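You operate a simulated robot arm through the tools that you are given. There is no shell and no other tool. Be economical: measure what you need, move in short steps, check, and stop when the job is done.

You are at the controls of a simulated two-armed robot. One attempt, no reset.

TASK
Pick up the glue bottle from the console end of the board table with one hand, pass it to the other hand and put it on the top of the parts table. Set down upright: glue bottle.

It is judged by the outcome, as a careful person would: the job done as asked, and still so three seconds after it is handed in. It fails if anything else is knocked over, pushed out of place, dropped, spilled or broken.

THE ROBOT
Two 7-joint arms with two-finger parallel grippers on one trunk, on a base that drives. Base frame: it is fixed to the floor where the robot stands at the start and does not move with it; the origin is under the middle of the robot, x ahead of it, y to its left, z up; the surface under the hand at the start is at about z = 910. Readings come in mm, degrees, newtons and seconds.
The left shoulder is at the start at [110, 169, 1448], the right one opposite. With the tool pointing down near the work surface each hand reaches from about 440 to 760 mm from the robot's upright axis, wherever it stands, measured 20 degrees to its own side. Places, roughly: top of the parts table [3200, 1900, 900]. Payload 1.57 kg a hand.
The TCP of each hand is the grasp point between the finger pads, 30 mm short of the fingertips. In the tool frame z runs along the fingers and y along their closing line. Largest opening 80 mm; finger width 17, thickness 12; the body of the gripper, 40 by 82 mm, starts 80 mm behind the TCP.
Orientation is that of the tool frame in the base frame, as a unit quaternion [w, x, y, z]. With the fingers straight down and closing along the base's y, the tool's x points along the base's -x, its y along +y and its z along -z.

THE INTERFACE
- The arms move only by the tool servo_tool. It takes "left_deltas", "right_deltas" or both (then of equal length, played together; a hand with none holds still); each is a list of rows, each a list of 7 numbers: the shift along the tool's x, y, z in units of 250 mm (1.0 is 250 mm), then the turn, a rotation vector about the tool's x, y, z in units of 120 degrees (1.0 is 120 degrees), then the gripper command, from -1 (fully open) to 1 (shut), values between in proportion. In form: [[dx, dy, dz, rx, ry, rz, fingers], ...]. A call has 1 to 8 rows; each row is the pose to reach, as a shift and turn from the pose commanded when the call began, along the tool's axes at that moment. A call with a number of a shift or a turn outside -1 to 1 is refused whole. Rows are played at 5 a second. More than 50 mm and 8.6 degrees between two rows, or a gripper value outside its range, and nothing of the call is played. Where a pose cannot be reached the arm comes as near as it can. A force on the tool above 40 N (or 10 N above the force at the start of the call, whichever is more), or a blocked arm, ends the call early, and 0.2 s more pass. The fingers move at their own pace (about 72 mm/s each) and stop on an object; they squeeze with about 43 N. The grip force told is the motor's: it shows also when the fingers shut on nothing. Time passes only in rows, and 0.2 s behind the last, so rows that repeat a pose let the fingers close. It gives the time, the measured TCP pose, the force on the tool (base axes), the opening and the grip force at its end, in the units of the frame above (readings bear some noise), with the torque about the TCP (base axes, N m) and any sound that the robot's microphone picked up, and new pictures: "pictures" is both (left out), scene, wrist or none (wrist: the cameras of the hands that moved).
- Cameras (640 x 400 px; columns grow to the right, rows downward): "scene" is now at [166.1, -17.4, 1649.3]; the picture's right is [-0.20, -0.98, 0.00], its down [-0.59, 0.12, -0.80] and it looks along [0.78, -0.16, -0.60] (base axes); focal length 253 px, centre (320, 200). "left" rides on the left gripper at [72, 7, -122] in its tool frame; the picture's right is [-0.09, 1.00, 0.00], its down [-0.84, -0.08, -0.54] and it looks along [-0.54, -0.05, 0.84] (tool axes); focal length 238 px, centre (320, 200). "right" rides on the right gripper at [72, -7, -122] in its tool frame; the picture's right is [0.09, 1.00, 0.00], its down [-0.84, 0.08, -0.54] and it looks along [-0.54, 0.05, 0.84] (tool axes); focal length 238 px, centre (320, 200). There is no depth. A picture from a camera that has moved, and an enlarged one, comes with that camera's place and axes in the base frame and with its lens.
- slide_trunk(by): slides the trunk up (or, below 0, down) by that many mm; the arms and the scene camera ride with it, the base frame stays. It gives what a move gives, with no picture.
- roll_base(legs): drives the robot by 1 to 6 legs, each [ahead, left, turn to the left] in mm, mm and degrees, along the robot's own axes; the way and the turn of a leg run together, so that a leg with both is an arc; at most 1500 mm and 180 degrees a leg. The arms and the cameras ride along, it lands a little off, and it stops where it bumps. It gives what a move gives, and a new picture of the scene camera.
- head_to(pan, tilt): turns the head with the scene camera to pan (to the left, within 86 degrees either way) and tilt (down, from -29 to 69), counted from straight ahead of the robot. It gives what a move gives, and a new picture of the scene camera.
- inspect(camera, box): a new picture of the part [left, top, right, bottom] of that camera's present view, enlarged. It takes no simulated time.
- hand_in(): hands the job in; it is judged then, once.

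Work in short steps. Places have to be worked out from the pictures, the camera data and where the tool is seen: move nearer, look again, correct. Check each grasp and each placing, and mend what went wrong. You have 120 turns and 260 pictures in all, those below and enlarged ones among them. Open the grippers and draw the arms clear of the work before you hand the job in, unless the task says otherwise; then end with one line.

The tools are called as name(argument=value, ...) on one line, values as JSON. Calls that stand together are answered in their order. servo_tool: Moves the arms, as the interface text tells. Its arguments: {"type":"object","properties":{"left_deltas":{"type":"array"},"right_deltas":{"type":"array"},"pictures":{"type":"string","enum":["both","scene","wrist","none"]}},"required":[]} The other tools are called the same way: slide_trunk (by) slides the trunk up or down; roll_base (legs) drives the base; head_to (pan, tilt) turns the head that bears the scene camera; inspect (camera, box) takes an enlarged picture of a part of a camera's view; hand_in () hands the job in.

At the start:

```text
time: 0.0
left_eef_pos: [675.7, 218.5, 1169.2]
left_tcp_rot: [0.0, -0.001, 1.0, 0.0]
left_force: [0.1, -0.1, -0.7]
left_ft_torque: [0.0, 0.04, 0.0]
left_grip_width: 79.9
left_finger_force: 0.1
right_eef_pos: [649.3, -287.4, 1196.7]
right_tcp_rot: [0.001, 0.0, 1.0, 0.0]
right_force: [-0.1, -1.1, 0.2]
right_ft_torque: [0.01, -0.01, -0.05]
right_grip_width: 80.0
right_finger_force: 0.0
trunk travel left (down, up): [-762.0, 128.0]
robot x, y, heading: [-3.2, -2.4, 0.2]
head pan, tilt: [-11.5, 36.9]
```

scene: 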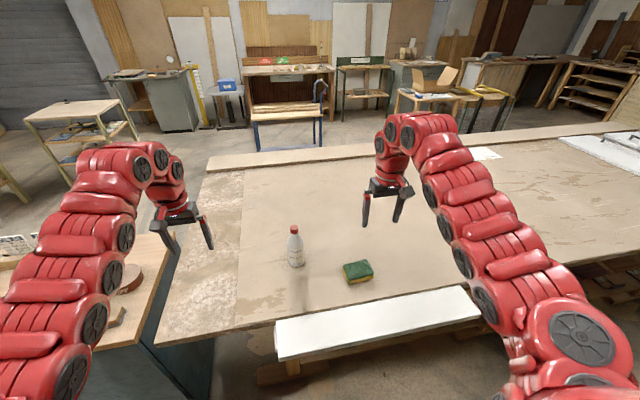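
right: 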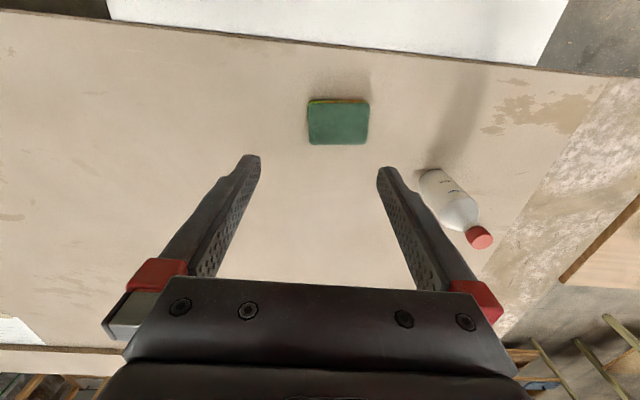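
left: 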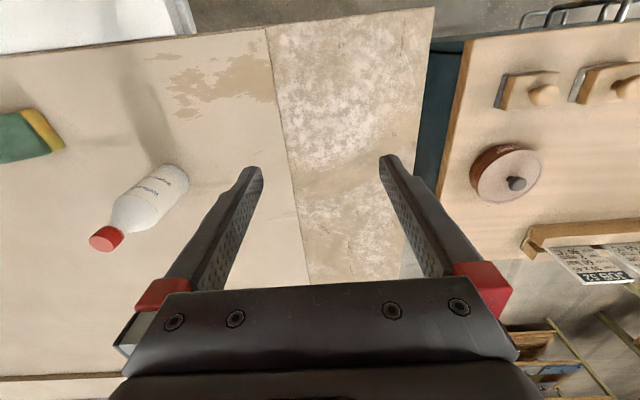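

The bottle stands at about (768, -52), its base at z=910 and its top near 1070, and the sponge is at about (682, -256). I'll bring the right hand to a tilted pre-grasp pose behind the bottle, leaving its top free for the left hand.

servo_tool(right_deltas=[[0.0035, 0.1005, 0.081, -0.0082, -0.0621, -0.0142, -1], [0.007, 0.201, 0.162, -0.0164, -0.1242, -0.0283, -1], [0.0105, 0.3015, 0.243, -0.0246, -0.1863, -0.0425, -1], [0.014, 0.402, 0.324, -0.0328, -0.2485, -0.0566, -1], [0.0175, 0.5025, 0.405, -0.0409, -0.3106, -0.0708, -1], [0.021, 0.603, 0.486, -0.0491, -0.3727, -0.085, -1], [0.0245, 0.7035, 0.567, -0.0573, -0.4349, -0.0991, -1], [0.028, 0.804, 0.648, -0.0655, -0.497, -0.1133, -1]])

```text
time: 1.8
left_eef_pos: [676.1, 219.0, 1168.6]
left_tcp_rot: [0.0, -0.001, 1.0, -0.001]
left_force: [1.1, -0.1, -0.7]
left_ft_torque: [0.02, 0.01, 0.03]
left_grip_width: 80.1
left_finger_force: 0.0
right_eef_pos: [644.1, -84.7, 1036.0]
right_tcp_rot: [0.497, -0.112, 0.858, 0.064]
right_force: [0.0, 0.6, -0.8]
right_ft_torque: [-0.03, 0.04, 0.01]
right_grip_width: 80.0
right_finger_force: 0.1
right hand out of reach, approached as far as the arm can: row 2, 3
trunk travel left (down, up): [-762.0, 128.0]
robot x, y, heading: [0.5, 0.0, -0.1]
head pan, tilt: [-11.5, 36.9]
camera scene: at [166.2, -16.0, 1649.3], right [-0.2, -0.98, 0.0], down [-0.59, 0.12, -0.8], along [0.78, -0.16, -0.6], focal length 253 px, centre (320, 200)
camera right: at [508.2, -126.7, 1034.8], right [-0.3, 0.95, -0.08], down [-0.07, 0.06, 1.0], along [0.95, 0.3, 0.05], focal length 238 px, centre (320, 200)
```

scene: 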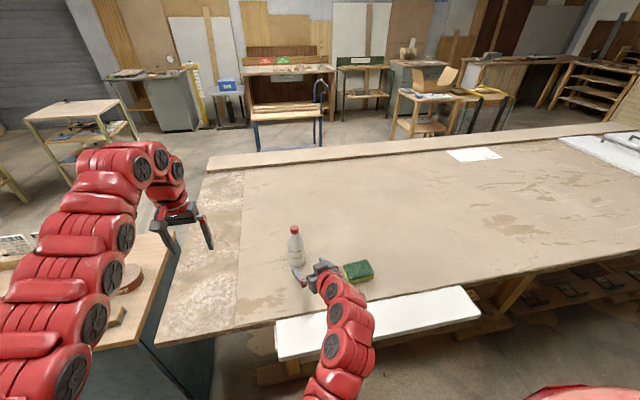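
right: 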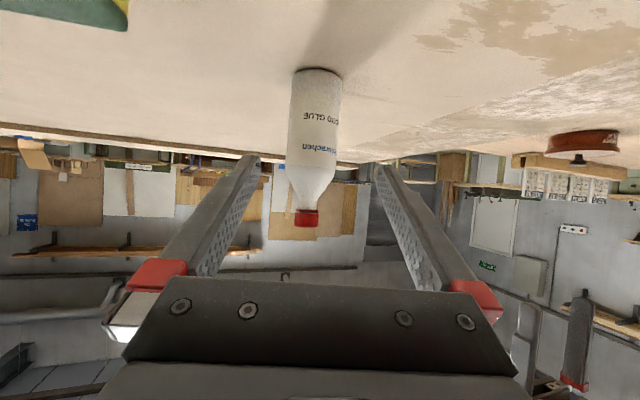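

The wrist view puts the bottle's centre at about (778, -54), 59 mm wide, and roughly 158 mm ahead along the tool with a -4.7 mm sideways offset. I'll advance partway and check.

servo_tool(right_deltas=[[0, -0.018, 0.1, 0, 0, 0, -1], [0, -0.018, 0.22, 0, 0, 0, -1], [0, -0.018, 0.34, 0, 0, 0, -1]], pictures="wrist")

```text
time: 2.6
left_eef_pos: [677.6, 217.5, 1169.7]
left_tcp_rot: [0.0, -0.001, 1.0, 0.0]
left_force: [0.7, -0.5, 0.6]
left_ft_torque: [0.0, 0.02, -0.02]
left_grip_width: 80.2
left_finger_force: 0.0
right_eef_pos: [715.3, -72.4, 993.8]
right_tcp_rot: [0.495, -0.113, 0.859, 0.066]
right_force: [-0.2, -0.4, -0.7]
right_ft_torque: [-0.02, -0.01, 0.01]
right_grip_width: 80.0
right_finger_force: 0.0
trunk travel left (down, up): [-762.0, 128.0]
robot x, y, heading: [3.9, 3.1, -0.0]
head pan, tilt: [-11.5, 36.9]
camera right: at [580.0, -113.8, 992.3], right [-0.3, 0.95, -0.08], down [-0.07, 0.06, 1.0], along [0.95, 0.31, 0.05], focal length 238 px, centre (320, 200)
```

right: 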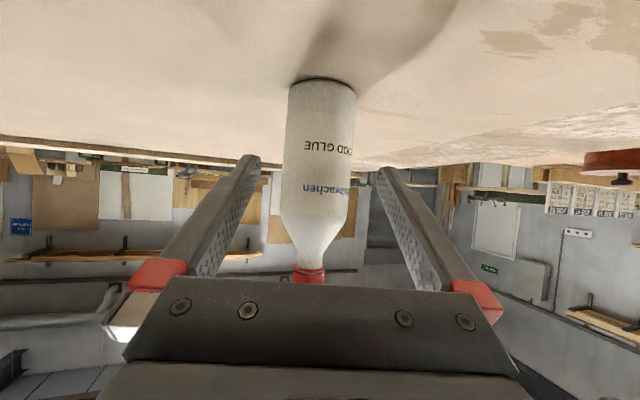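

Still centred (column 321). I'll advance the remaining 72 mm and close.

servo_tool(right_deltas=[[0, 0, 0.1, 0, 0, 0, -1], [0, 0, 0.2, 0, 0, 0, -1], [0, 0, 0.288, 0, 0, 0, -1], [0, 0, 0.288, 0, 0, 0, -1], [0, 0, 0.288, 0, 0, 0, 1], [0, 0, 0.288, 0, 0, 0, 1], [0, 0, 0.288, 0, 0, 0, 1]])

```text
time: 4.2
left_eef_pos: [677.3, 217.3, 1169.7]
left_tcp_rot: [0.0, -0.001, 1.0, 0.0]
left_force: [0.6, -0.2, 0.8]
left_ft_torque: [0.01, 0.01, -0.03]
left_grip_width: 80.0
left_finger_force: 0.0
right_eef_pos: [777.6, -57.1, 956.6]
right_tcp_rot: [0.495, -0.113, 0.859, 0.065]
right_force: [0.0, -0.2, 0.1]
right_ft_torque: [-0.05, 0.03, -0.01]
right_grip_width: 56.4
right_finger_force: 42.6
trunk travel left (down, up): [-762.0, 128.0]
robot x, y, heading: [-0.3, 2.9, -0.1]
head pan, tilt: [-11.5, 36.9]
camera scene: at [166.2, -17.3, 1649.3], right [-0.2, -0.98, 0.0], down [-0.59, 0.12, -0.8], along [0.78, -0.16, -0.6], focal length 253 px, centre (320, 200)
camera right: at [642.4, -99.1, 956.3], right [-0.3, 0.95, -0.08], down [-0.07, 0.06, 1.0], along [0.95, 0.31, 0.05], focal length 238 px, centre (320, 200)
```

scene: 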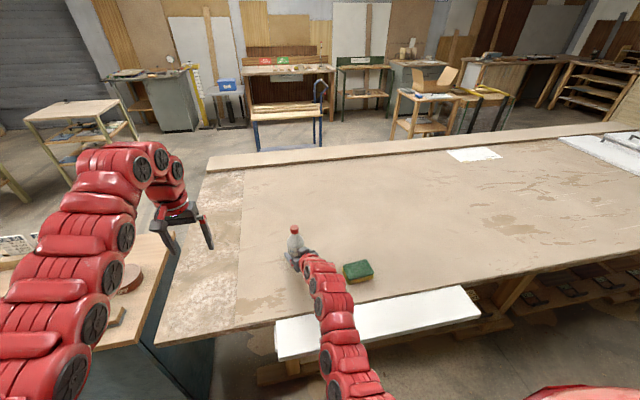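
right: 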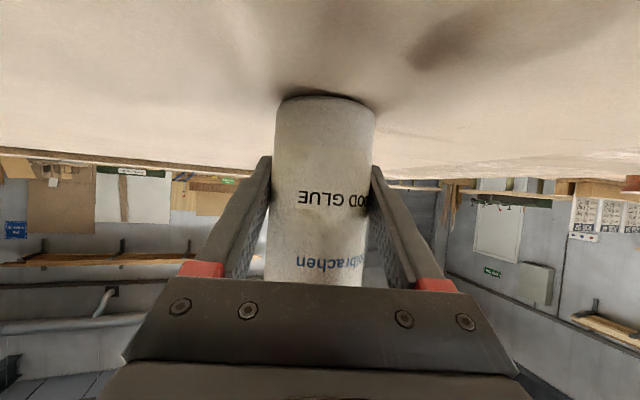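

Gripped firmly at 56 mm. I'll lift straight up, then bring it to a hand-over spot around (660, 10, 1080).

servo_tool(right_deltas=[[-0.0865, 0, -0.05, 0, 0, 0, 1], [-0.173, 0, -0.1, 0, 0, 0, 1], [-0.188, 0.095, -0.22, 0, 0, 0, 1], [-0.203, 0.19, -0.34, 0, 0, 0, 1], [-0.218, 0.286, -0.46, 0, 0, 0, 1], [-0.233, 0.381, -0.581, 0, 0, 0, 1], [-0.233, 0.381, -0.581, 0, 0, 0, 1]])

inspect(camera="left", box=[0, 0, 640, 400])

```text
time: 5.8
left_eef_pos: [677.1, 217.6, 1169.8]
left_tcp_rot: [-0.001, -0.001, 1.0, 0.0]
left_force: [0.3, 0.1, 0.2]
left_ft_torque: [0.02, 0.03, 0.04]
left_grip_width: 80.4
left_finger_force: 0.0
right_eef_pos: [659.4, 11.0, 1077.4]
right_tcp_rot: [0.495, -0.112, 0.859, 0.064]
right_force: [-0.8, 0.2, -2.2]
right_ft_torque: [0.06, 0.0, 0.02]
right_grip_width: 56.6
right_finger_force: 43.2
trunk travel left (down, up): [-762.0, 128.0]
robot x, y, heading: [-0.7, 0.3, 0.1]
head pan, tilt: [-11.5, 36.9]
camera scene: at [167.4, -17.8, 1649.1], right [-0.2, -0.98, 0.0], down [-0.59, 0.12, -0.8], along [0.78, -0.16, -0.6], focal length 253 px, centre (320, 200)
camera right: at [523.9, -31.9, 1076.2], right [-0.3, 0.95, -0.08], down [-0.07, 0.06, 1.0], along [0.95, 0.31, 0.05], focal length 238 px, centre (320, 200)
```

scene: 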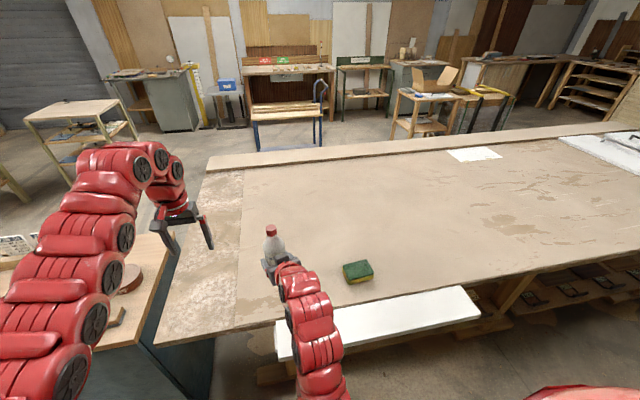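
right: 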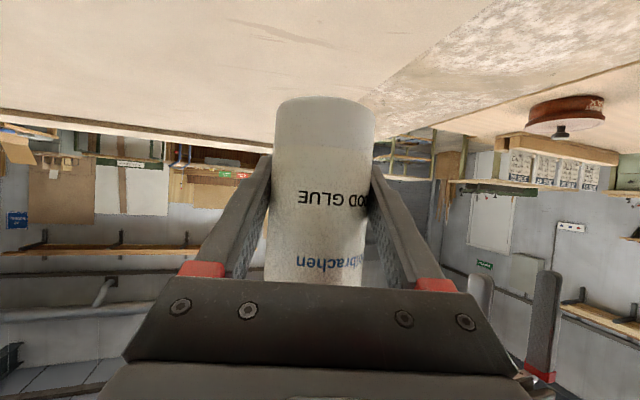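

```text
1.00 times, centred on (320, 200) of left (not enlarged: the box is as wide or as high as the picture)
camera zoom: at [605.2, 225.6, 1290.7], right [0.09, 1.0, 0.0], down [0.84, -0.08, 0.54], along [0.54, -0.05, -0.84], focal length 238 px, centre (320, 200)
```

zoom: 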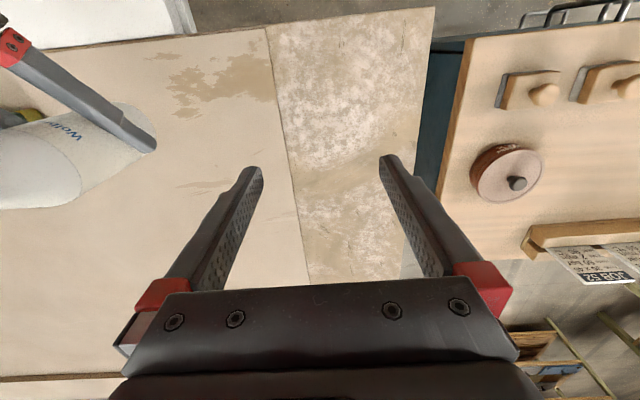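

The bottle is held cleanly. I'll raise the left hand and bring it above the cap at about (660, 11, 1290).

servo_tool(left_deltas=[[0, 0, -0.19, 0, 0, 0, -1], [0, 0, -0.38, 0, 0, 0, -1], [0.014, -0.16, -0.48, 0, 0, 0, -1], [0.028, -0.33, -0.48, 0, 0, 0, -1], [0.042, -0.495, -0.48, 0, 0, 0, -1], [0.056, -0.66, -0.48, 0, 0, 0, -1], [0.068, -0.826, -0.48, 0, 0, 0, -1]])

```text
time: 7.4
left_eef_pos: [688.7, 14.8, 1223.9]
left_tcp_rot: [0.001, -0.003, 1.0, 0.001]
left_force: [0.6, 0.9, 0.2]
left_ft_torque: [-0.02, 0.02, 0.02]
left_grip_width: 80.0
left_finger_force: 0.1
left hand out of reach, approached as far as the arm can: row 1, 2, 3, 4, 5, 6, 7
right_eef_pos: [659.0, 9.9, 1076.8]
right_tcp_rot: [0.496, -0.113, 0.858, 0.066]
right_force: [-0.3, 0.1, -3.5]
right_ft_torque: [0.02, -0.01, 0.01]
right_grip_width: 56.5
right_finger_force: 43.4
trunk travel left (down, up): [-762.0, 128.0]
robot x, y, heading: [-1.1, -1.4, 0.0]
head pan, tilt: [-11.5, 36.9]
camera scene: at [166.3, -20.7, 1649.2], right [-0.2, -0.98, 0.0], down [-0.59, 0.12, -0.8], along [0.78, -0.16, -0.6], focal length 253 px, centre (320, 200)
camera left: at [616.0, 21.1, 1345.1], right [0.08, 1.0, 0.0], down [0.84, -0.07, 0.54], along [0.54, -0.04, -0.84], focal length 238 px, centre (320, 200)
```

scene: 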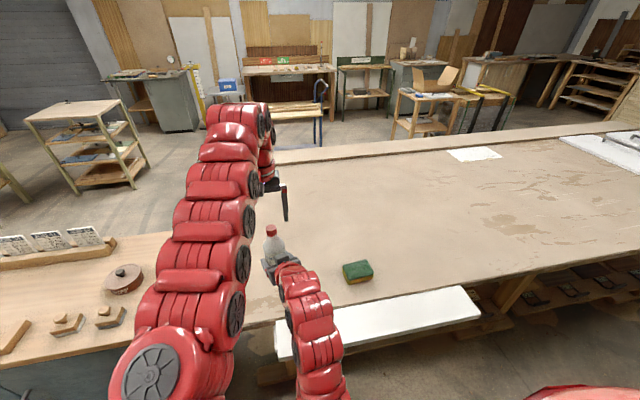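
left: 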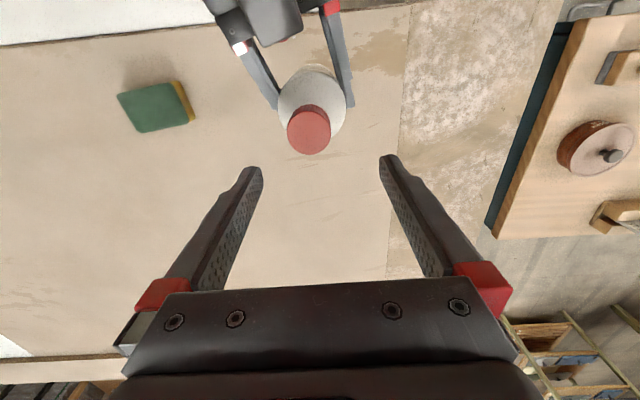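

The left arm can't go that high with the tool down; it stopped at z=1224. I'll lower the bottle by 85 mm with the right hand to make room.

servo_tool(right_deltas=[[0.1, 0, 0.058, 0, 0, 0, 1], [0.2, 0, 0.116, 0, 0, 0, 1], [0.294, 0, 0.17, 0, 0, 0, 1], [0.294, 0, 0.17, 0, 0, 0, 1]], pictures="none")

servo_tool(left_deltas=[[0, 0, 0, 0, 0, 0, -1]])

```text
time: 8.4
left_eef_pos: [687.7, 13.0, 1223.3]
left_tcp_rot: [0.001, -0.001, 1.0, 0.0]
left_force: [-0.3, 0.3, -0.6]
left_ft_torque: [-0.03, 0.02, 0.01]
left_grip_width: 79.9
left_finger_force: 0.1
right_eef_pos: [659.3, 10.1, 993.7]
right_tcp_rot: [0.494, -0.113, 0.859, 0.065]
right_force: [0.3, 0.2, -2.6]
right_ft_torque: [-0.02, 0.02, 0.01]
right_grip_width: 56.3
right_finger_force: 42.8
trunk travel left (down, up): [-762.0, 128.0]
robot x, y, heading: [-3.0, 2.0, -0.1]
head pan, tilt: [-11.5, 36.9]
```

```text
time: 8.8
left_eef_pos: [688.3, 13.0, 1223.8]
left_tcp_rot: [0.001, -0.001, 1.0, 0.0]
left_force: [0.0, 0.7, 0.6]
left_ft_torque: [-0.02, 0.0, 0.02]
left_grip_width: 79.8
left_finger_force: 0.1
right_eef_pos: [660.2, 10.9, 993.4]
right_tcp_rot: [0.495, -0.113, 0.859, 0.064]
right_force: [0.6, -0.2, -2.3]
right_ft_torque: [0.02, 0.0, 0.0]
right_grip_width: 56.3
right_finger_force: 43.2
trunk travel left (down, up): [-762.0, 128.0]
robot x, y, heading: [1.5, 0.6, 0.3]
head pan, tilt: [-11.5, 36.9]
camera scene: at [166.6, -17.2, 1649.3], right [-0.2, -0.98, 0.0], down [-0.59, 0.12, -0.8], along [0.78, -0.16, -0.6], focal length 253 px, centre (320, 200)
camera left: at [615.9, 21.7, 1344.9], right [0.09, 1.0, 0.0], down [0.84, -0.08, 0.54], along [0.54, -0.05, -0.84], focal length 238 px, centre (320, 200)
```

scene: 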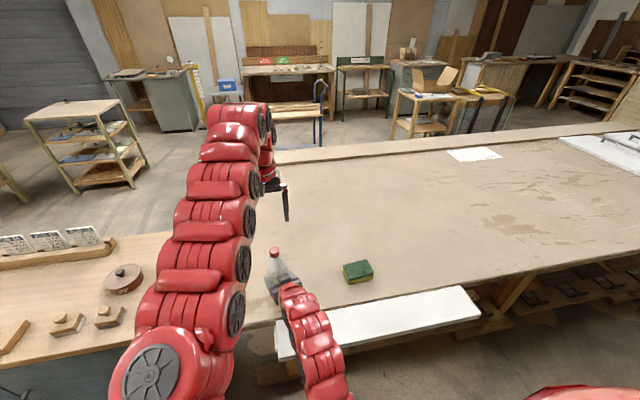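
left: 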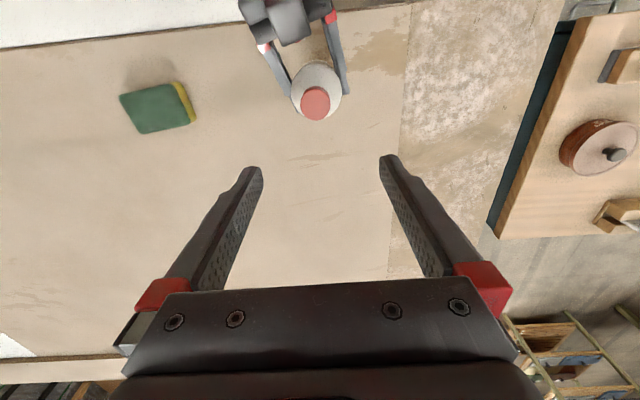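

The cap sits at about (658, 13). I want the bottle's shoulder profile before choosing the grasp height, so I'll zoom in on it.

inspect(camera="scene", box=[240, 230, 320, 280])

inspect(camera="right", box=[220, 60, 420, 300])

```text
8.00 times, centred on (280, 255) of scene
camera zoom: at [166.6, -17.2, 1649.3], right [-0.2, -0.98, 0.0], down [-0.59, 0.12, -0.8], along [0.78, -0.16, -0.6], focal length 2026 px, centre (640, -240)
```

zoom: 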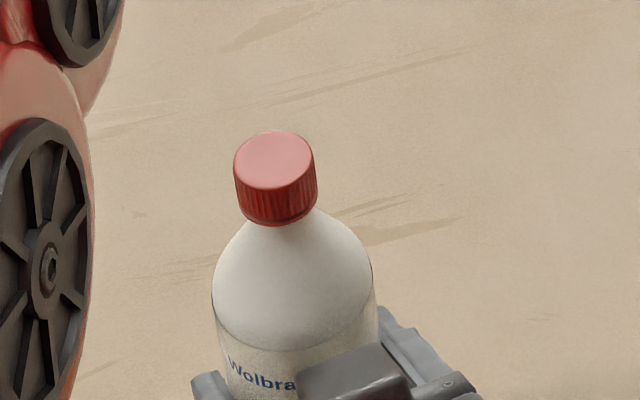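

```text
1.67 times, centred on (320, 180) of right
camera zoom: at [523.1, -30.6, 993.0], right [-0.3, 0.95, -0.08], down [-0.07, 0.06, 1.0], along [0.95, 0.31, 0.05], focal length 397 px, centre (320, 233)
```

zoom: 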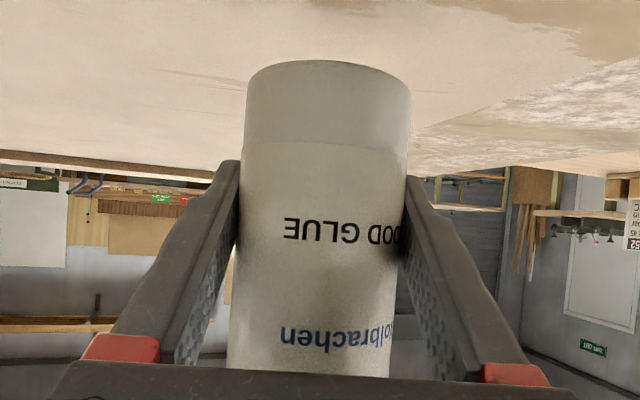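

The cap has a domed shoulder just below it, and the straight body starts about z=1050. So the left hand will grip the upper body from above with its TCP near 1052, clear of the right fingers. I'll align above it first.

servo_tool(left_deltas=[[0.06, -0.002, 0, 0, 0, 0, -1], [0.118, -0.004, 0.05, 0, 0, 0, -1], [0.118, -0.004, 0.2, 0, 0, 0, -1], [0.118, -0.004, 0.2, 0, 0, 0, -1]])

```text
time: 9.8
left_eef_pos: [658.8, 6.8, 1174.7]
left_tcp_rot: [-0.001, -0.001, 1.0, 0.0]
left_force: [-0.1, -0.2, 0.1]
left_ft_torque: [0.0, -0.02, -0.01]
left_grip_width: 80.0
left_finger_force: 0.0
left hand out of reach, approached as far as the arm can: row 1
right_eef_pos: [659.0, 11.6, 994.2]
right_tcp_rot: [0.496, -0.112, 0.859, 0.065]
right_force: [0.8, 0.7, -3.5]
right_ft_torque: [0.01, 0.03, 0.02]
right_grip_width: 57.0
right_finger_force: 42.7
trunk travel left (down, up): [-762.0, 128.0]
robot x, y, heading: [2.4, -0.1, 0.0]
head pan, tilt: [-11.5, 36.9]
camera scene: at [165.8, -17.5, 1649.4], right [-0.2, -0.98, 0.0], down [-0.59, 0.12, -0.8], along [0.78, -0.16, -0.6], focal length 253 px, centre (320, 200)
camera left: at [586.0, 15.5, 1296.3], right [0.09, 1.0, 0.0], down [0.84, -0.08, 0.54], along [0.54, -0.05, -0.84], focal length 238 px, centre (320, 200)
```

scene: 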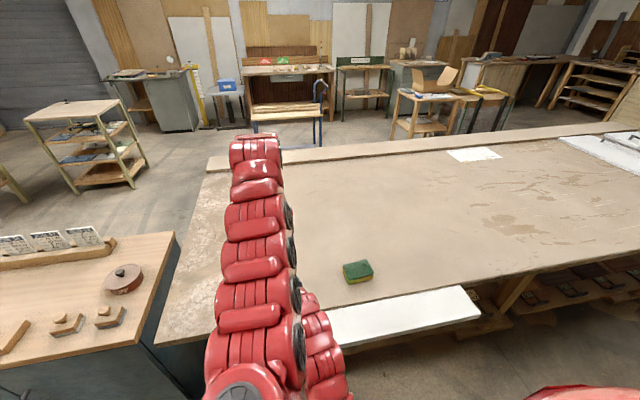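
left: 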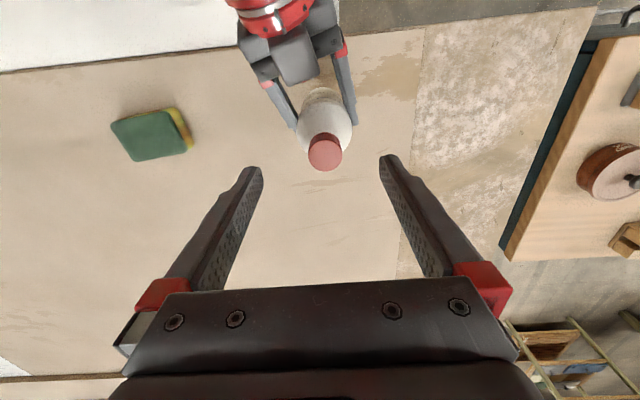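

The cap is at about (658, 13), so the left hand needs to shift +6 mm in y. I'll descend in two stages and check the clearances.

servo_tool(left_deltas=[[0, 0.024, 0, 0, 0, 0, -1], [0, 0.024, 0.1, 0, 0, 0, -1], [0, 0.024, 0.2, 0, 0, 0, -1], [0, 0.024, 0.28, 0, 0, 0, -1], [0, 0.024, 0.28, 0, 0, 0, -1]])

```text
time: 11.0
left_eef_pos: [661.4, 13.0, 1103.1]
left_tcp_rot: [0.0, -0.001, 1.0, -0.001]
left_force: [-0.6, -0.5, 0.2]
left_ft_torque: [0.0, 0.02, 0.01]
left_grip_width: 80.0
left_finger_force: 0.0
right_eef_pos: [659.1, 11.2, 993.8]
right_tcp_rot: [0.496, -0.112, 0.859, 0.065]
right_force: [-0.1, 0.3, -3.1]
right_ft_torque: [0.0, 0.01, 0.0]
right_grip_width: 56.6
right_finger_force: 42.8
trunk travel left (down, up): [-762.0, 128.0]
robot x, y, heading: [-0.6, 0.9, -0.1]
head pan, tilt: [-11.5, 36.9]
camera scene: at [166.2, -17.6, 1649.3], right [-0.2, -0.98, 0.0], down [-0.59, 0.12, -0.8], along [0.78, -0.16, -0.6], focal length 253 px, centre (320, 200)
camera left: at [589.6, 21.8, 1225.1], right [0.09, 1.0, 0.0], down [0.84, -0.08, 0.54], along [0.54, -0.05, -0.84], focal length 238 px, centre (320, 200)
```

scene: 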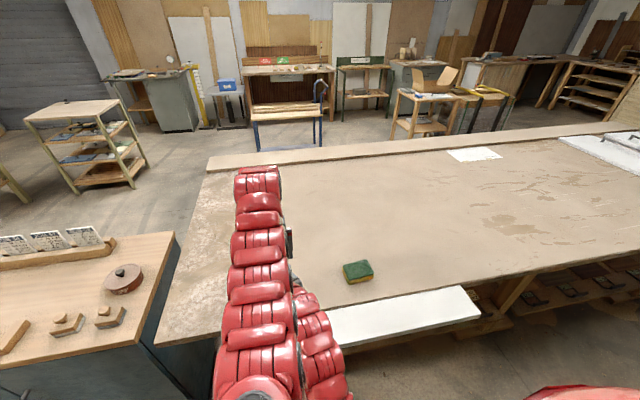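
left: 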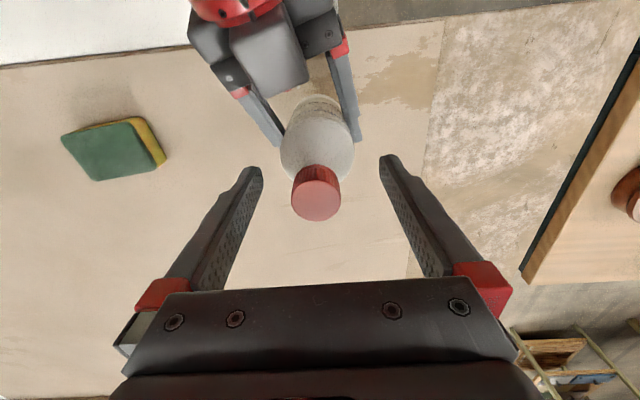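

The cap is well centred between the fingers and nothing is touching. I'll descend the last 50 mm and check before closing.

servo_tool(left_deltas=[[0.004, 0, 0.08, 0, 0, 0, -1], [0.006, 0, 0.15, 0, 0, 0, -1], [0.006, 0, 0.2, 0, 0, 0, -1], [0.006, 0, 0.2, 0, 0, 0, -1]])

```text
time: 12.0
left_eef_pos: [658.0, 14.9, 1052.4]
left_tcp_rot: [0.001, 0.0, 1.0, 0.0]
left_force: [-0.1, 0.1, 0.9]
left_ft_torque: [0.02, 0.01, 0.0]
left_grip_width: 79.8
left_finger_force: 0.1
right_eef_pos: [657.6, 11.1, 993.9]
right_tcp_rot: [0.496, -0.113, 0.859, 0.065]
right_force: [0.2, -0.1, -3.1]
right_ft_torque: [0.01, -0.02, 0.0]
right_grip_width: 56.6
right_finger_force: 43.1
trunk travel left (down, up): [-762.0, 128.0]
robot x, y, heading: [-1.2, 1.8, 0.2]
head pan, tilt: [-11.5, 36.9]
camera scene: at [166.4, -17.4, 1649.3], right [-0.2, -0.98, 0.0], down [-0.59, 0.12, -0.8], along [0.78, -0.16, -0.6], focal length 253 px, centre (320, 200)
camera left: at [586.0, 22.6, 1174.5], right [0.09, 1.0, 0.0], down [0.84, -0.08, 0.54], along [0.54, -0.05, -0.84], focal length 238 px, centre (320, 200)
```

scene: 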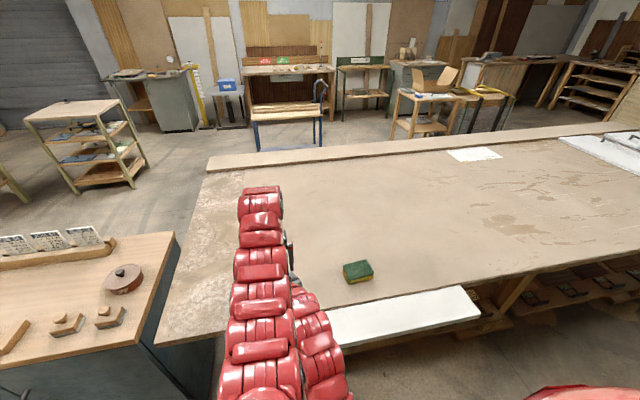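
left: 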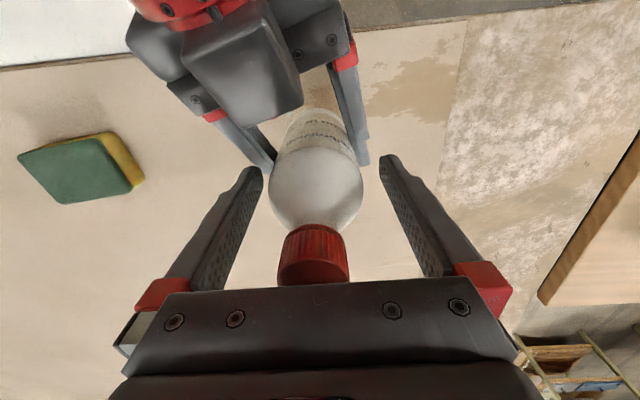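

The body sits between the left fingers, centred within 2 mm and clear of the right fingers. I'll close the left gripper.

servo_tool(left_deltas=[[0, -0.008, 0, 0, 0, 0, -1], [0, -0.008, 0, 0, 0, 0, 0.2], [0, -0.008, 0, 0, 0, 0, 1], [0, -0.008, 0, 0, 0, 0, 1], [0, -0.008, 0, 0, 0, 0, 1]], pictures="wrist")

```text
time: 13.2
left_eef_pos: [658.8, 12.2, 1052.4]
left_tcp_rot: [0.0, 0.0, 1.0, 0.0]
left_force: [3.2, -6.9, 0.0]
left_ft_torque: [-0.03, -0.09, -0.04]
left_grip_width: 56.1
left_finger_force: 42.8
right_eef_pos: [659.1, 11.5, 994.0]
right_tcp_rot: [0.496, -0.113, 0.859, 0.066]
right_force: [-3.3, 5.8, -0.3]
right_ft_torque: [-0.32, -0.12, 0.02]
right_grip_width: 56.5
right_finger_force: 43.2
trunk travel left (down, up): [-762.0, 128.0]
robot x, y, heading: [2.3, 1.9, -0.1]
head pan, tilt: [-11.5, 36.9]
camera left: at [586.0, 20.4, 1174.4], right [0.09, 1.0, 0.0], down [0.84, -0.08, 0.54], along [0.54, -0.05, -0.84], focal length 238 px, centre (320, 200)
```

left: 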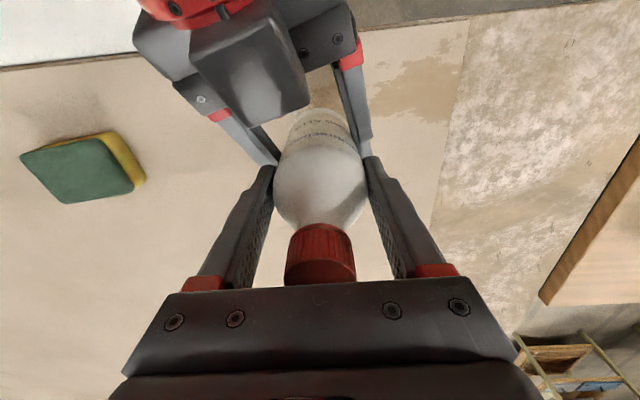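

Both hands hold it. I'll open the right hand and back it off along its own axis.

servo_tool(right_deltas=[[0, 0, 0, 0, 0, 0, -1], [0, 0, 0, 0, 0, 0, -1], [0, 0, -0.12, 0, 0, 0, -1], [0, 0, -0.28, 0, 0, 0, -1], [0, 0, -0.42, 0, 0, 0, -1]])

inspect(camera="left", box=[0, 0, 640, 400])

```text
time: 14.4
left_eef_pos: [657.5, 14.0, 1053.0]
left_tcp_rot: [0.0, -0.001, 1.0, 0.0]
left_force: [-0.7, -0.5, 1.0]
left_ft_torque: [-0.01, 0.03, 0.03]
left_grip_width: 56.0
left_finger_force: 43.5
right_eef_pos: [578.4, -8.1, 1041.4]
right_tcp_rot: [0.496, -0.112, 0.859, 0.065]
right_force: [0.1, 1.3, 0.2]
right_ft_torque: [0.0, -0.03, -0.03]
right_grip_width: 80.2
right_finger_force: 0.1
right hand out of reach, approached as far as the arm can: row 5
trunk travel left (down, up): [-762.0, 128.0]
robot x, y, heading: [-0.8, 0.4, -0.2]
head pan, tilt: [-11.5, 36.9]
camera scene: at [165.8, -16.3, 1649.4], right [-0.2, -0.98, 0.0], down [-0.59, 0.12, -0.8], along [0.78, -0.16, -0.6], focal length 253 px, centre (320, 200)
camera right: at [443.0, -50.2, 1040.2], right [-0.3, 0.95, -0.08], down [-0.07, 0.06, 1.0], along [0.95, 0.31, 0.05], focal length 238 px, centre (320, 200)
```

scene: 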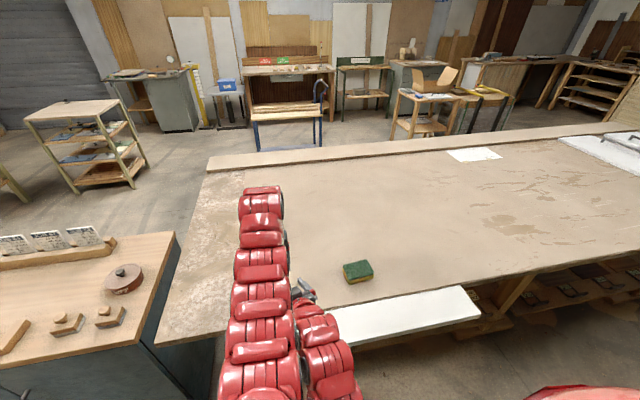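
right: 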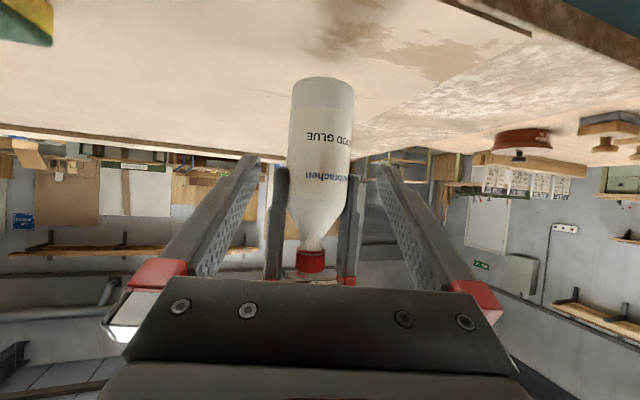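

```text
1.00 times, centred on (320, 200) of left (not enlarged: the box is as wide or as high as the picture)
camera zoom: at [585.5, 21.6, 1174.6], right [0.09, 1.0, 0.0], down [0.84, -0.08, 0.54], along [0.54, -0.05, -0.84], focal length 238 px, centre (320, 200)
```

zoom: 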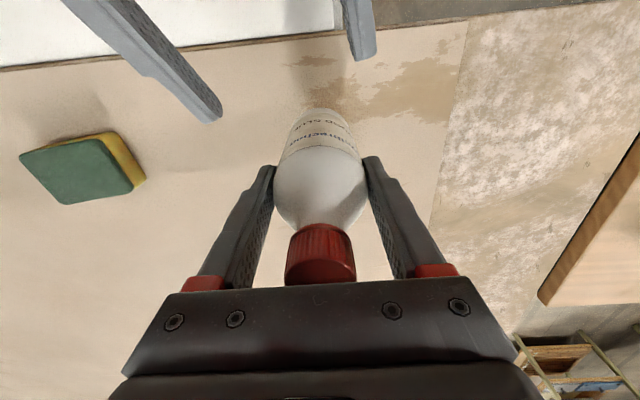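

The left hand holds the bottle upright on its own. I'll move the right hand off to the right and up, out of the way.

servo_tool(right_deltas=[[0, -0.18, 0, 0, 0, 0, -1], [-0.06, -0.36, -0.03, 0, 0, 0, -1], [-0.12, -0.52, -0.07, 0, 0, 0, -1], [-0.2, -0.68, -0.12, 0, 0, 0, -1], [-0.28, -0.82, -0.16, 0, 0, 0, -1]], pictures="none")

servo_tool(left_deltas=[[0, 0, -0.12, 0, 0, 0, 1], [0, 0, -0.26, 0, 0, 0, 1], [0, 0, -0.4, 0, 0, 0, 1], [0, 0, -0.5, 0, 0, 0, 1]], pictures="none")

head_to(pan=30, tilt=25)

```text
time: 15.6
left_eef_pos: [657.6, 14.0, 1052.7]
left_tcp_rot: [-0.001, -0.001, 1.0, 0.0]
left_force: [-0.3, -0.3, -1.0]
left_ft_torque: [0.01, -0.01, -0.04]
left_grip_width: 56.3
left_finger_force: 42.6
right_eef_pos: [632.8, -208.6, 1123.6]
right_tcp_rot: [0.495, -0.113, 0.859, 0.064]
right_force: [0.8, -0.1, -0.2]
right_ft_torque: [-0.02, -0.02, 0.02]
right_grip_width: 79.8
right_finger_force: 0.1
right hand out of reach, approached as far as the arm can: row 1, 2
trunk travel left (down, up): [-762.0, 128.0]
robot x, y, heading: [-1.1, -1.0, 0.0]
head pan, tilt: [-11.5, 36.9]
```

```text
time: 16.6
left_eef_pos: [657.8, 12.9, 1178.7]
left_tcp_rot: [-0.001, 0.001, 1.0, 0.0]
left_force: [-0.3, 0.5, -2.3]
left_ft_torque: [0.0, -0.02, 0.01]
left_grip_width: 56.0
left_finger_force: 43.0
right_eef_pos: [631.7, -206.6, 1124.3]
right_tcp_rot: [0.496, -0.112, 0.859, 0.065]
right_force: [0.8, 0.3, -0.1]
right_ft_torque: [-0.01, -0.02, 0.01]
right_grip_width: 79.8
right_finger_force: 0.1
trunk travel left (down, up): [-762.0, 128.0]
robot x, y, heading: [-0.5, -0.2, 0.1]
head pan, tilt: [-11.5, 36.9]
```

```text
time: 17.7
left_eef_pos: [658.2, 11.7, 1176.2]
left_tcp_rot: [0.0, 0.0, 1.0, 0.0]
left_force: [-0.1, 0.5, -3.1]
left_ft_torque: [0.02, 0.02, 0.01]
left_grip_width: 56.1
left_finger_force: 43.0
right_eef_pos: [631.7, -207.1, 1122.9]
right_tcp_rot: [0.496, -0.112, 0.859, 0.064]
right_force: [0.0, 0.2, 0.2]
right_ft_torque: [0.0, 0.02, -0.02]
right_grip_width: 79.9
right_finger_force: 0.0
trunk travel left (down, up): [-762.0, 128.0]
robot x, y, heading: [0.1, -0.6, 0.0]
head pan, tilt: [30.0, 25.0]
camera scene: at [161.0, 45.9, 1667.9], right [0.5, -0.87, 0.0], down [-0.37, -0.21, -0.91], along [0.79, 0.45, -0.42], focal length 253 px, centre (320, 200)
```

scene: 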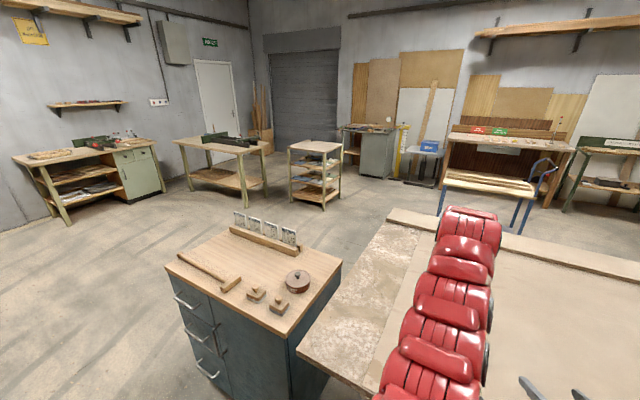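

The bottle is lifted and the parts table shows at about pixel (315, 146). The cabinet blocks the direct line (x 612–1040, y 420–1130), so I'll go around its left side. First I'll look left and zoom on the parts table.

inspect(camera="scene", box=[260, 120, 380, 220])

head_to(pan=84, tilt=35)

```text
4.00 times, centred on (320, 170) of scene
camera zoom: at [161.0, 45.9, 1667.9], right [0.5, -0.87, 0.0], down [-0.37, -0.21, -0.91], along [0.79, 0.45, -0.42], focal length 1013 px, centre (320, 320)
```

zoom: 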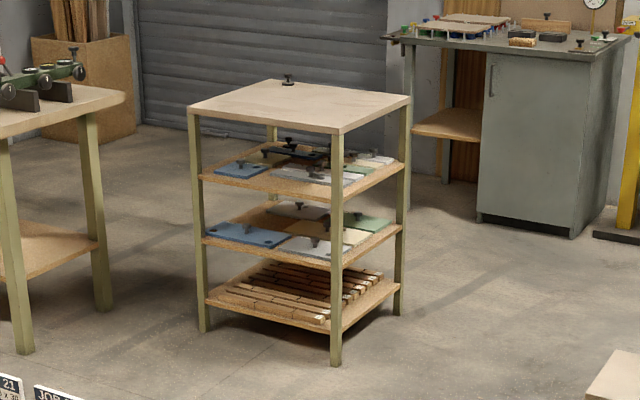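

```text
time: 18.9
left_eef_pos: [658.8, 13.1, 1177.3]
left_tcp_rot: [0.0, 0.0, 1.0, 0.0]
left_force: [0.3, 0.3, -3.5]
left_ft_torque: [0.0, 0.02, 0.01]
left_grip_width: 55.9
left_finger_force: 42.8
right_eef_pos: [631.5, -206.9, 1123.4]
right_tcp_rot: [0.496, -0.112, 0.859, 0.064]
right_force: [0.3, -0.4, -0.4]
right_ft_torque: [0.03, -0.01, 0.01]
right_grip_width: 80.0
right_finger_force: 0.1
trunk travel left (down, up): [-762.0, 128.0]
robot x, y, heading: [-0.3, 0.8, -0.0]
head pan, tilt: [84.0, 35.0]
camera scene: at [90.5, 87.5, 1652.2], right [0.99, -0.11, 0.0], down [-0.06, -0.57, -0.82], along [0.09, 0.81, -0.57], focal length 253 px, centre (320, 200)
```

scene: 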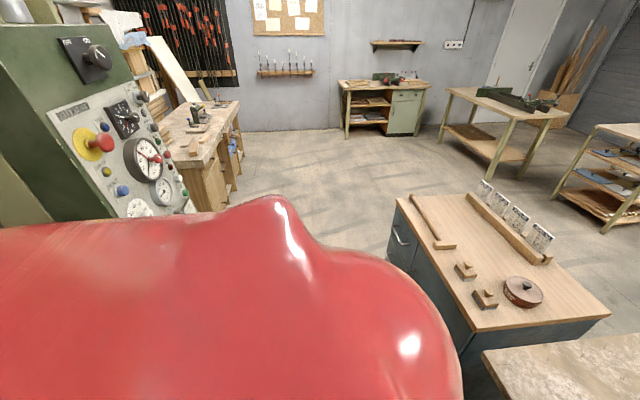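

Console to the left, cabinet ahead-left; I need the gap between them. I'll turn left 45° in place (hands stay well above everything) and look again.

roll_base(legs=[[0, 0, 45]])

head_to(pan=60, tilt=40)

```text
time: 21.4
left_eef_pos: [456.0, 474.2, 1176.8]
left_tcp_rot: [0.0, -0.384, 0.923, -0.002]
left_force: [0.7, -1.0, -2.6]
left_ft_torque: [0.0, 0.03, 0.02]
left_grip_width: 55.8
left_finger_force: 43.4
right_eef_pos: [593.7, 299.7, 1123.1]
right_tcp_rot: [0.433, -0.433, 0.75, 0.25]
right_force: [-0.3, -0.6, 0.1]
right_ft_torque: [-0.01, 0.02, -0.01]
right_grip_width: 80.1
right_finger_force: 0.0
trunk travel left (down, up): [-762.0, 128.0]
robot x, y, heading: [-2.1, -0.4, 45.0]
head pan, tilt: [84.0, 35.0]
camera scene: at [2.2, 125.4, 1652.1], right [0.78, 0.63, 0.0], down [0.36, -0.45, -0.82], along [-0.52, 0.64, -0.57], focal length 253 px, centre (320, 200)
```

scene: 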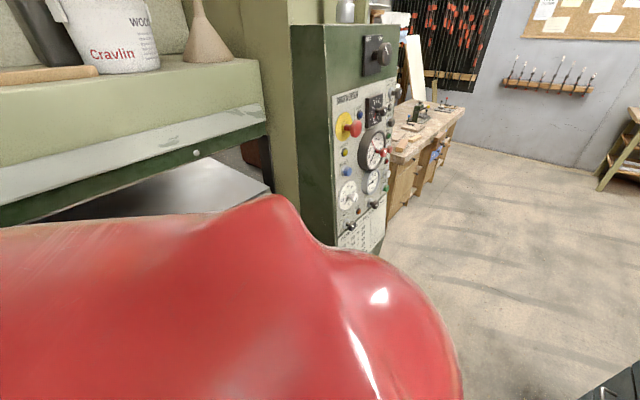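

```text
time: 22.2
left_eef_pos: [457.2, 474.0, 1176.5]
left_tcp_rot: [0.0, -0.384, 0.923, 0.0]
left_force: [0.0, 0.4, -3.6]
left_ft_torque: [0.0, 0.0, 0.03]
left_grip_width: 56.3
left_finger_force: 42.6
right_eef_pos: [593.5, 298.5, 1124.4]
right_tcp_rot: [0.433, -0.433, 0.751, 0.249]
right_force: [0.8, -0.1, 0.2]
right_ft_torque: [-0.04, -0.01, -0.01]
right_grip_width: 79.9
right_finger_force: 0.1
trunk travel left (down, up): [-762.0, 128.0]
robot x, y, heading: [1.7, -1.6, 44.8]
head pan, tilt: [60.0, 40.0]
camera scene: at [35.6, 139.0, 1644.6], right [0.97, 0.26, 0.0], down [0.17, -0.62, -0.77], along [-0.2, 0.74, -0.64], focal length 253 px, centre (320, 200)
```

scene: 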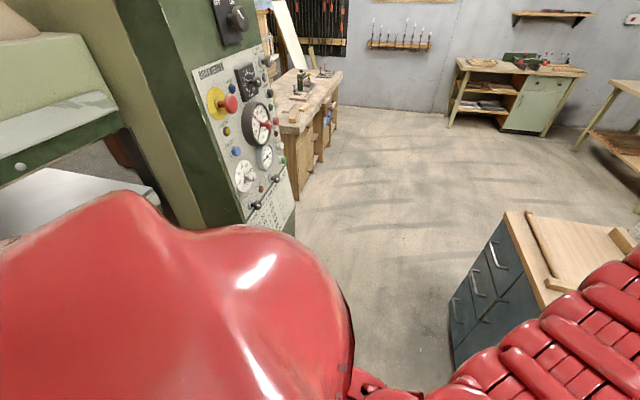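

The console face is at about x = -340, the cabinet at x ≥ 612. I'll turn to face +y, go diagonally to x ≈ 170, then advance between them.

roll_base(legs=[[0, 0, 45.2], [300, -170, 0]])

head_to(pan=0, tilt=40)

```text
time: 26.6
left_eef_pos: [160.6, 962.2, 1176.6]
left_tcp_rot: [-0.001, -0.705, 0.709, 0.0]
left_force: [-0.7, 0.1, -3.1]
left_ft_torque: [-0.05, -0.01, 0.0]
left_grip_width: 56.2
left_finger_force: 43.2
right_eef_pos: [380.6, 933.2, 1123.4]
right_tcp_rot: [-0.306, 0.685, -0.529, -0.396]
right_force: [-0.3, -0.6, -0.5]
right_ft_torque: [0.02, -0.03, -0.03]
right_grip_width: 80.2
right_finger_force: 0.1
trunk travel left (down, up): [-762.0, 128.0]
robot x, y, heading: [168.9, 304.6, 89.7]
head pan, tilt: [60.0, 40.0]
camera scene: at [97.6, 427.0, 1644.6], right [0.5, 0.86, 0.0], down [0.56, -0.32, -0.77], along [-0.66, 0.39, -0.64], focal length 253 px, centre (320, 200)
```

scene: 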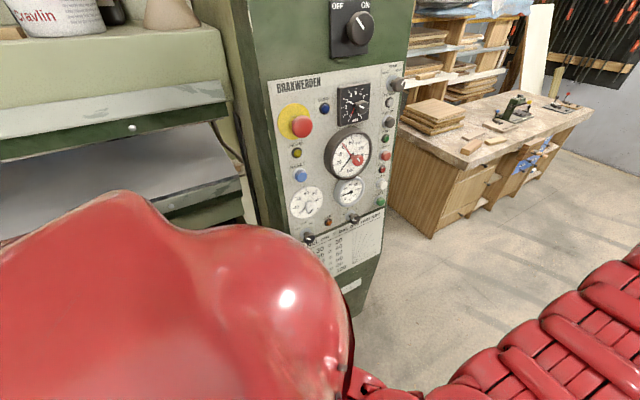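

```text
time: 27.9
left_eef_pos: [161.2, 961.7, 1176.5]
left_tcp_rot: [0.0, -0.706, 0.708, 0.0]
left_force: [0.6, 0.1, -2.9]
left_ft_torque: [-0.02, 0.01, -0.02]
left_grip_width: 56.2
left_finger_force: 42.8
right_eef_pos: [381.0, 934.4, 1123.0]
right_tcp_rot: [-0.305, 0.686, -0.529, -0.395]
right_force: [0.5, -0.4, -0.1]
right_ft_torque: [0.03, -0.01, -0.03]
right_grip_width: 80.1
right_finger_force: 0.0
trunk travel left (down, up): [-762.0, 128.0]
robot x, y, heading: [171.6, 303.5, 89.7]
head pan, tilt: [0.0, 40.0]
camera scene: at [171.6, 469.8, 1644.5], right [1.0, 0.0, 0.0], down [0.0, -0.64, -0.77], along [0.0, 0.77, -0.64], focal length 253 px, centre (320, 200)
```

scene: 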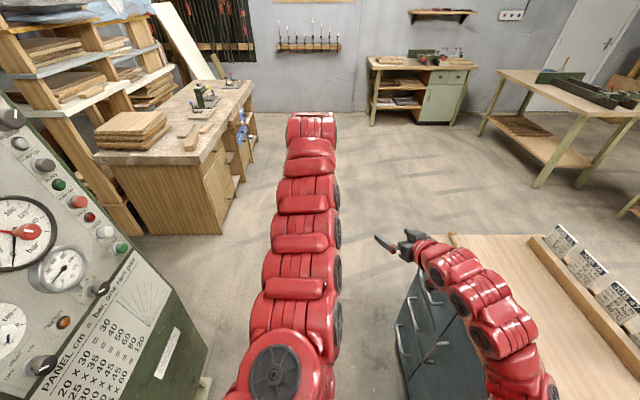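

The lane ahead is clear. I'll drive ahead to y ≈ 1800, past the cabinet, and turn right to face +x.

roll_base(legs=[[1450, 0, 0], [0, 0, -89.7]])

```text
time: 39.0
left_eef_pos: [825.6, 1758.4, 1176.4]
left_tcp_rot: [-0.001, 0.01, 1.0, 0.0]
left_force: [0.4, 0.7, -3.2]
left_ft_torque: [0.0, 0.02, -0.02]
left_grip_width: 55.9
left_finger_force: 43.1
right_eef_pos: [795.2, 1538.5, 1123.8]
right_tcp_rot: [0.496, -0.103, 0.86, 0.059]
right_force: [0.8, -0.2, -0.8]
right_ft_torque: [0.02, 0.01, 0.01]
right_grip_width: 80.1
right_finger_force: 0.0
trunk travel left (down, up): [-762.0, 128.0]
robot x, y, heading: [170.3, 1761.4, -1.1]
head pan, tilt: [0.0, 40.0]
camera scene: at [333.4, 1756.7, 1644.5], right [-0.02, -1.0, 0.0], down [-0.64, 0.01, -0.77], along [0.77, -0.02, -0.64], focal length 253 px, centre (320, 200)
```

scene: 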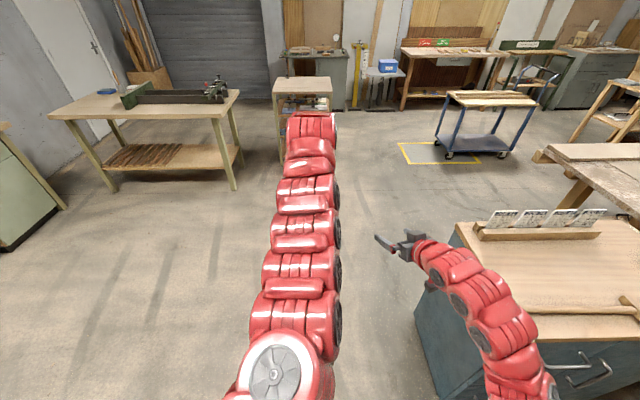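

The parts table spans about x 2740–3360, y 1600–2120. I'll drive ahead 1500 mm, then measure again.

roll_base(legs=[[0, 0, 1.1], [1500, 0, 0]])

```text
time: 46.8
left_eef_pos: [2325.2, 1827.1, 1176.4]
left_tcp_rot: [-0.001, -0.021, 1.0, -0.001]
left_force: [0.2, -0.8, -3.0]
left_ft_torque: [-0.01, -0.02, 0.0]
left_grip_width: 56.0
left_finger_force: 42.6
right_eef_pos: [2307.0, 1605.8, 1123.3]
right_tcp_rot: [0.494, -0.13, 0.856, 0.075]
right_force: [0.6, -0.2, 0.3]
right_ft_torque: [0.01, -0.06, 0.0]
right_grip_width: 79.9
right_finger_force: 0.1
trunk travel left (down, up): [-762.0, 128.0]
robot x, y, heading: [1671.3, 1784.9, 2.0]
head pan, tilt: [0.0, 40.0]
camera scene: at [1833.2, 1794.6, 1644.6], right [0.04, -1.0, 0.0], down [-0.64, -0.03, -0.77], along [0.77, 0.03, -0.64], focal length 253 px, centre (320, 200)
```

scene: 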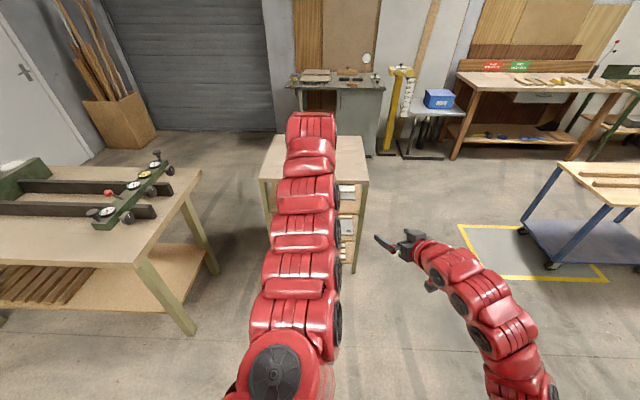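

Refined: the table top spans about x 2885–3390, y 1592–2142, empty near its front. I'll straighten and drive 700 mm so the hand is over the front half.

roll_base(legs=[[0, 0, -2], [500, 0, 0]])

inspect(camera="left", box=[0, 0, 640, 400])

```text
time: 50.1
left_eef_pos: [2822.5, 1812.1, 1176.9]
left_tcp_rot: [0.0, -0.006, 1.0, 0.0]
left_force: [-0.9, -0.6, -2.8]
left_ft_torque: [-0.02, -0.02, -0.01]
left_grip_width: 55.6
left_finger_force: 43.3
right_eef_pos: [2798.3, 1592.3, 1123.7]
right_tcp_rot: [0.495, -0.117, 0.858, 0.068]
right_force: [0.4, -1.2, -0.4]
right_ft_torque: [0.01, -0.01, -0.03]
right_grip_width: 80.0
right_finger_force: 0.0
trunk travel left (down, up): [-762.0, 128.0]
robot x, y, heading: [2163.2, 1791.5, 0.8]
head pan, tilt: [0.0, 40.0]
camera scene: at [2330.2, 1793.9, 1644.6], right [0.01, -1.0, 0.0], down [-0.64, -0.01, -0.77], along [0.77, 0.01, -0.64], focal length 253 px, centre (320, 200)
```

scene: 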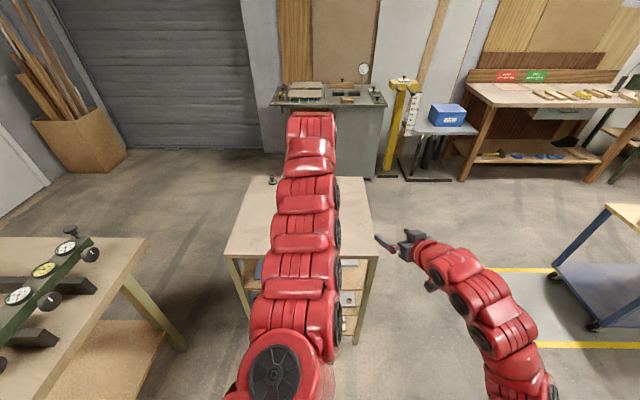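

```text
1.00 times, centred on (320, 200) of left (not enlarged: the box is as wide or as high as the picture)
camera zoom: at [2750.2, 1819.3, 1298.6], right [0.08, 1.0, 0.0], down [0.84, -0.07, 0.54], along [0.54, -0.04, -0.84], focal length 238 px, centre (320, 200)
```

zoom: 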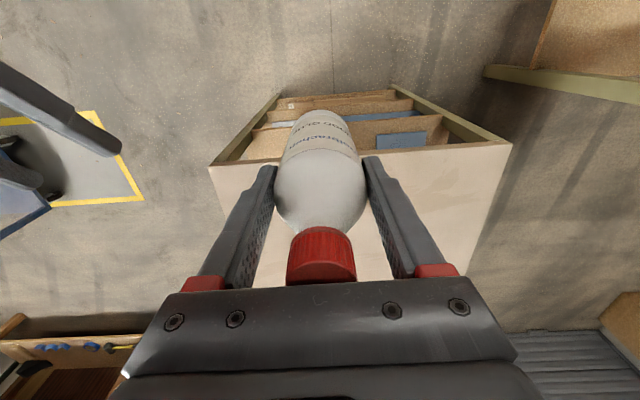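

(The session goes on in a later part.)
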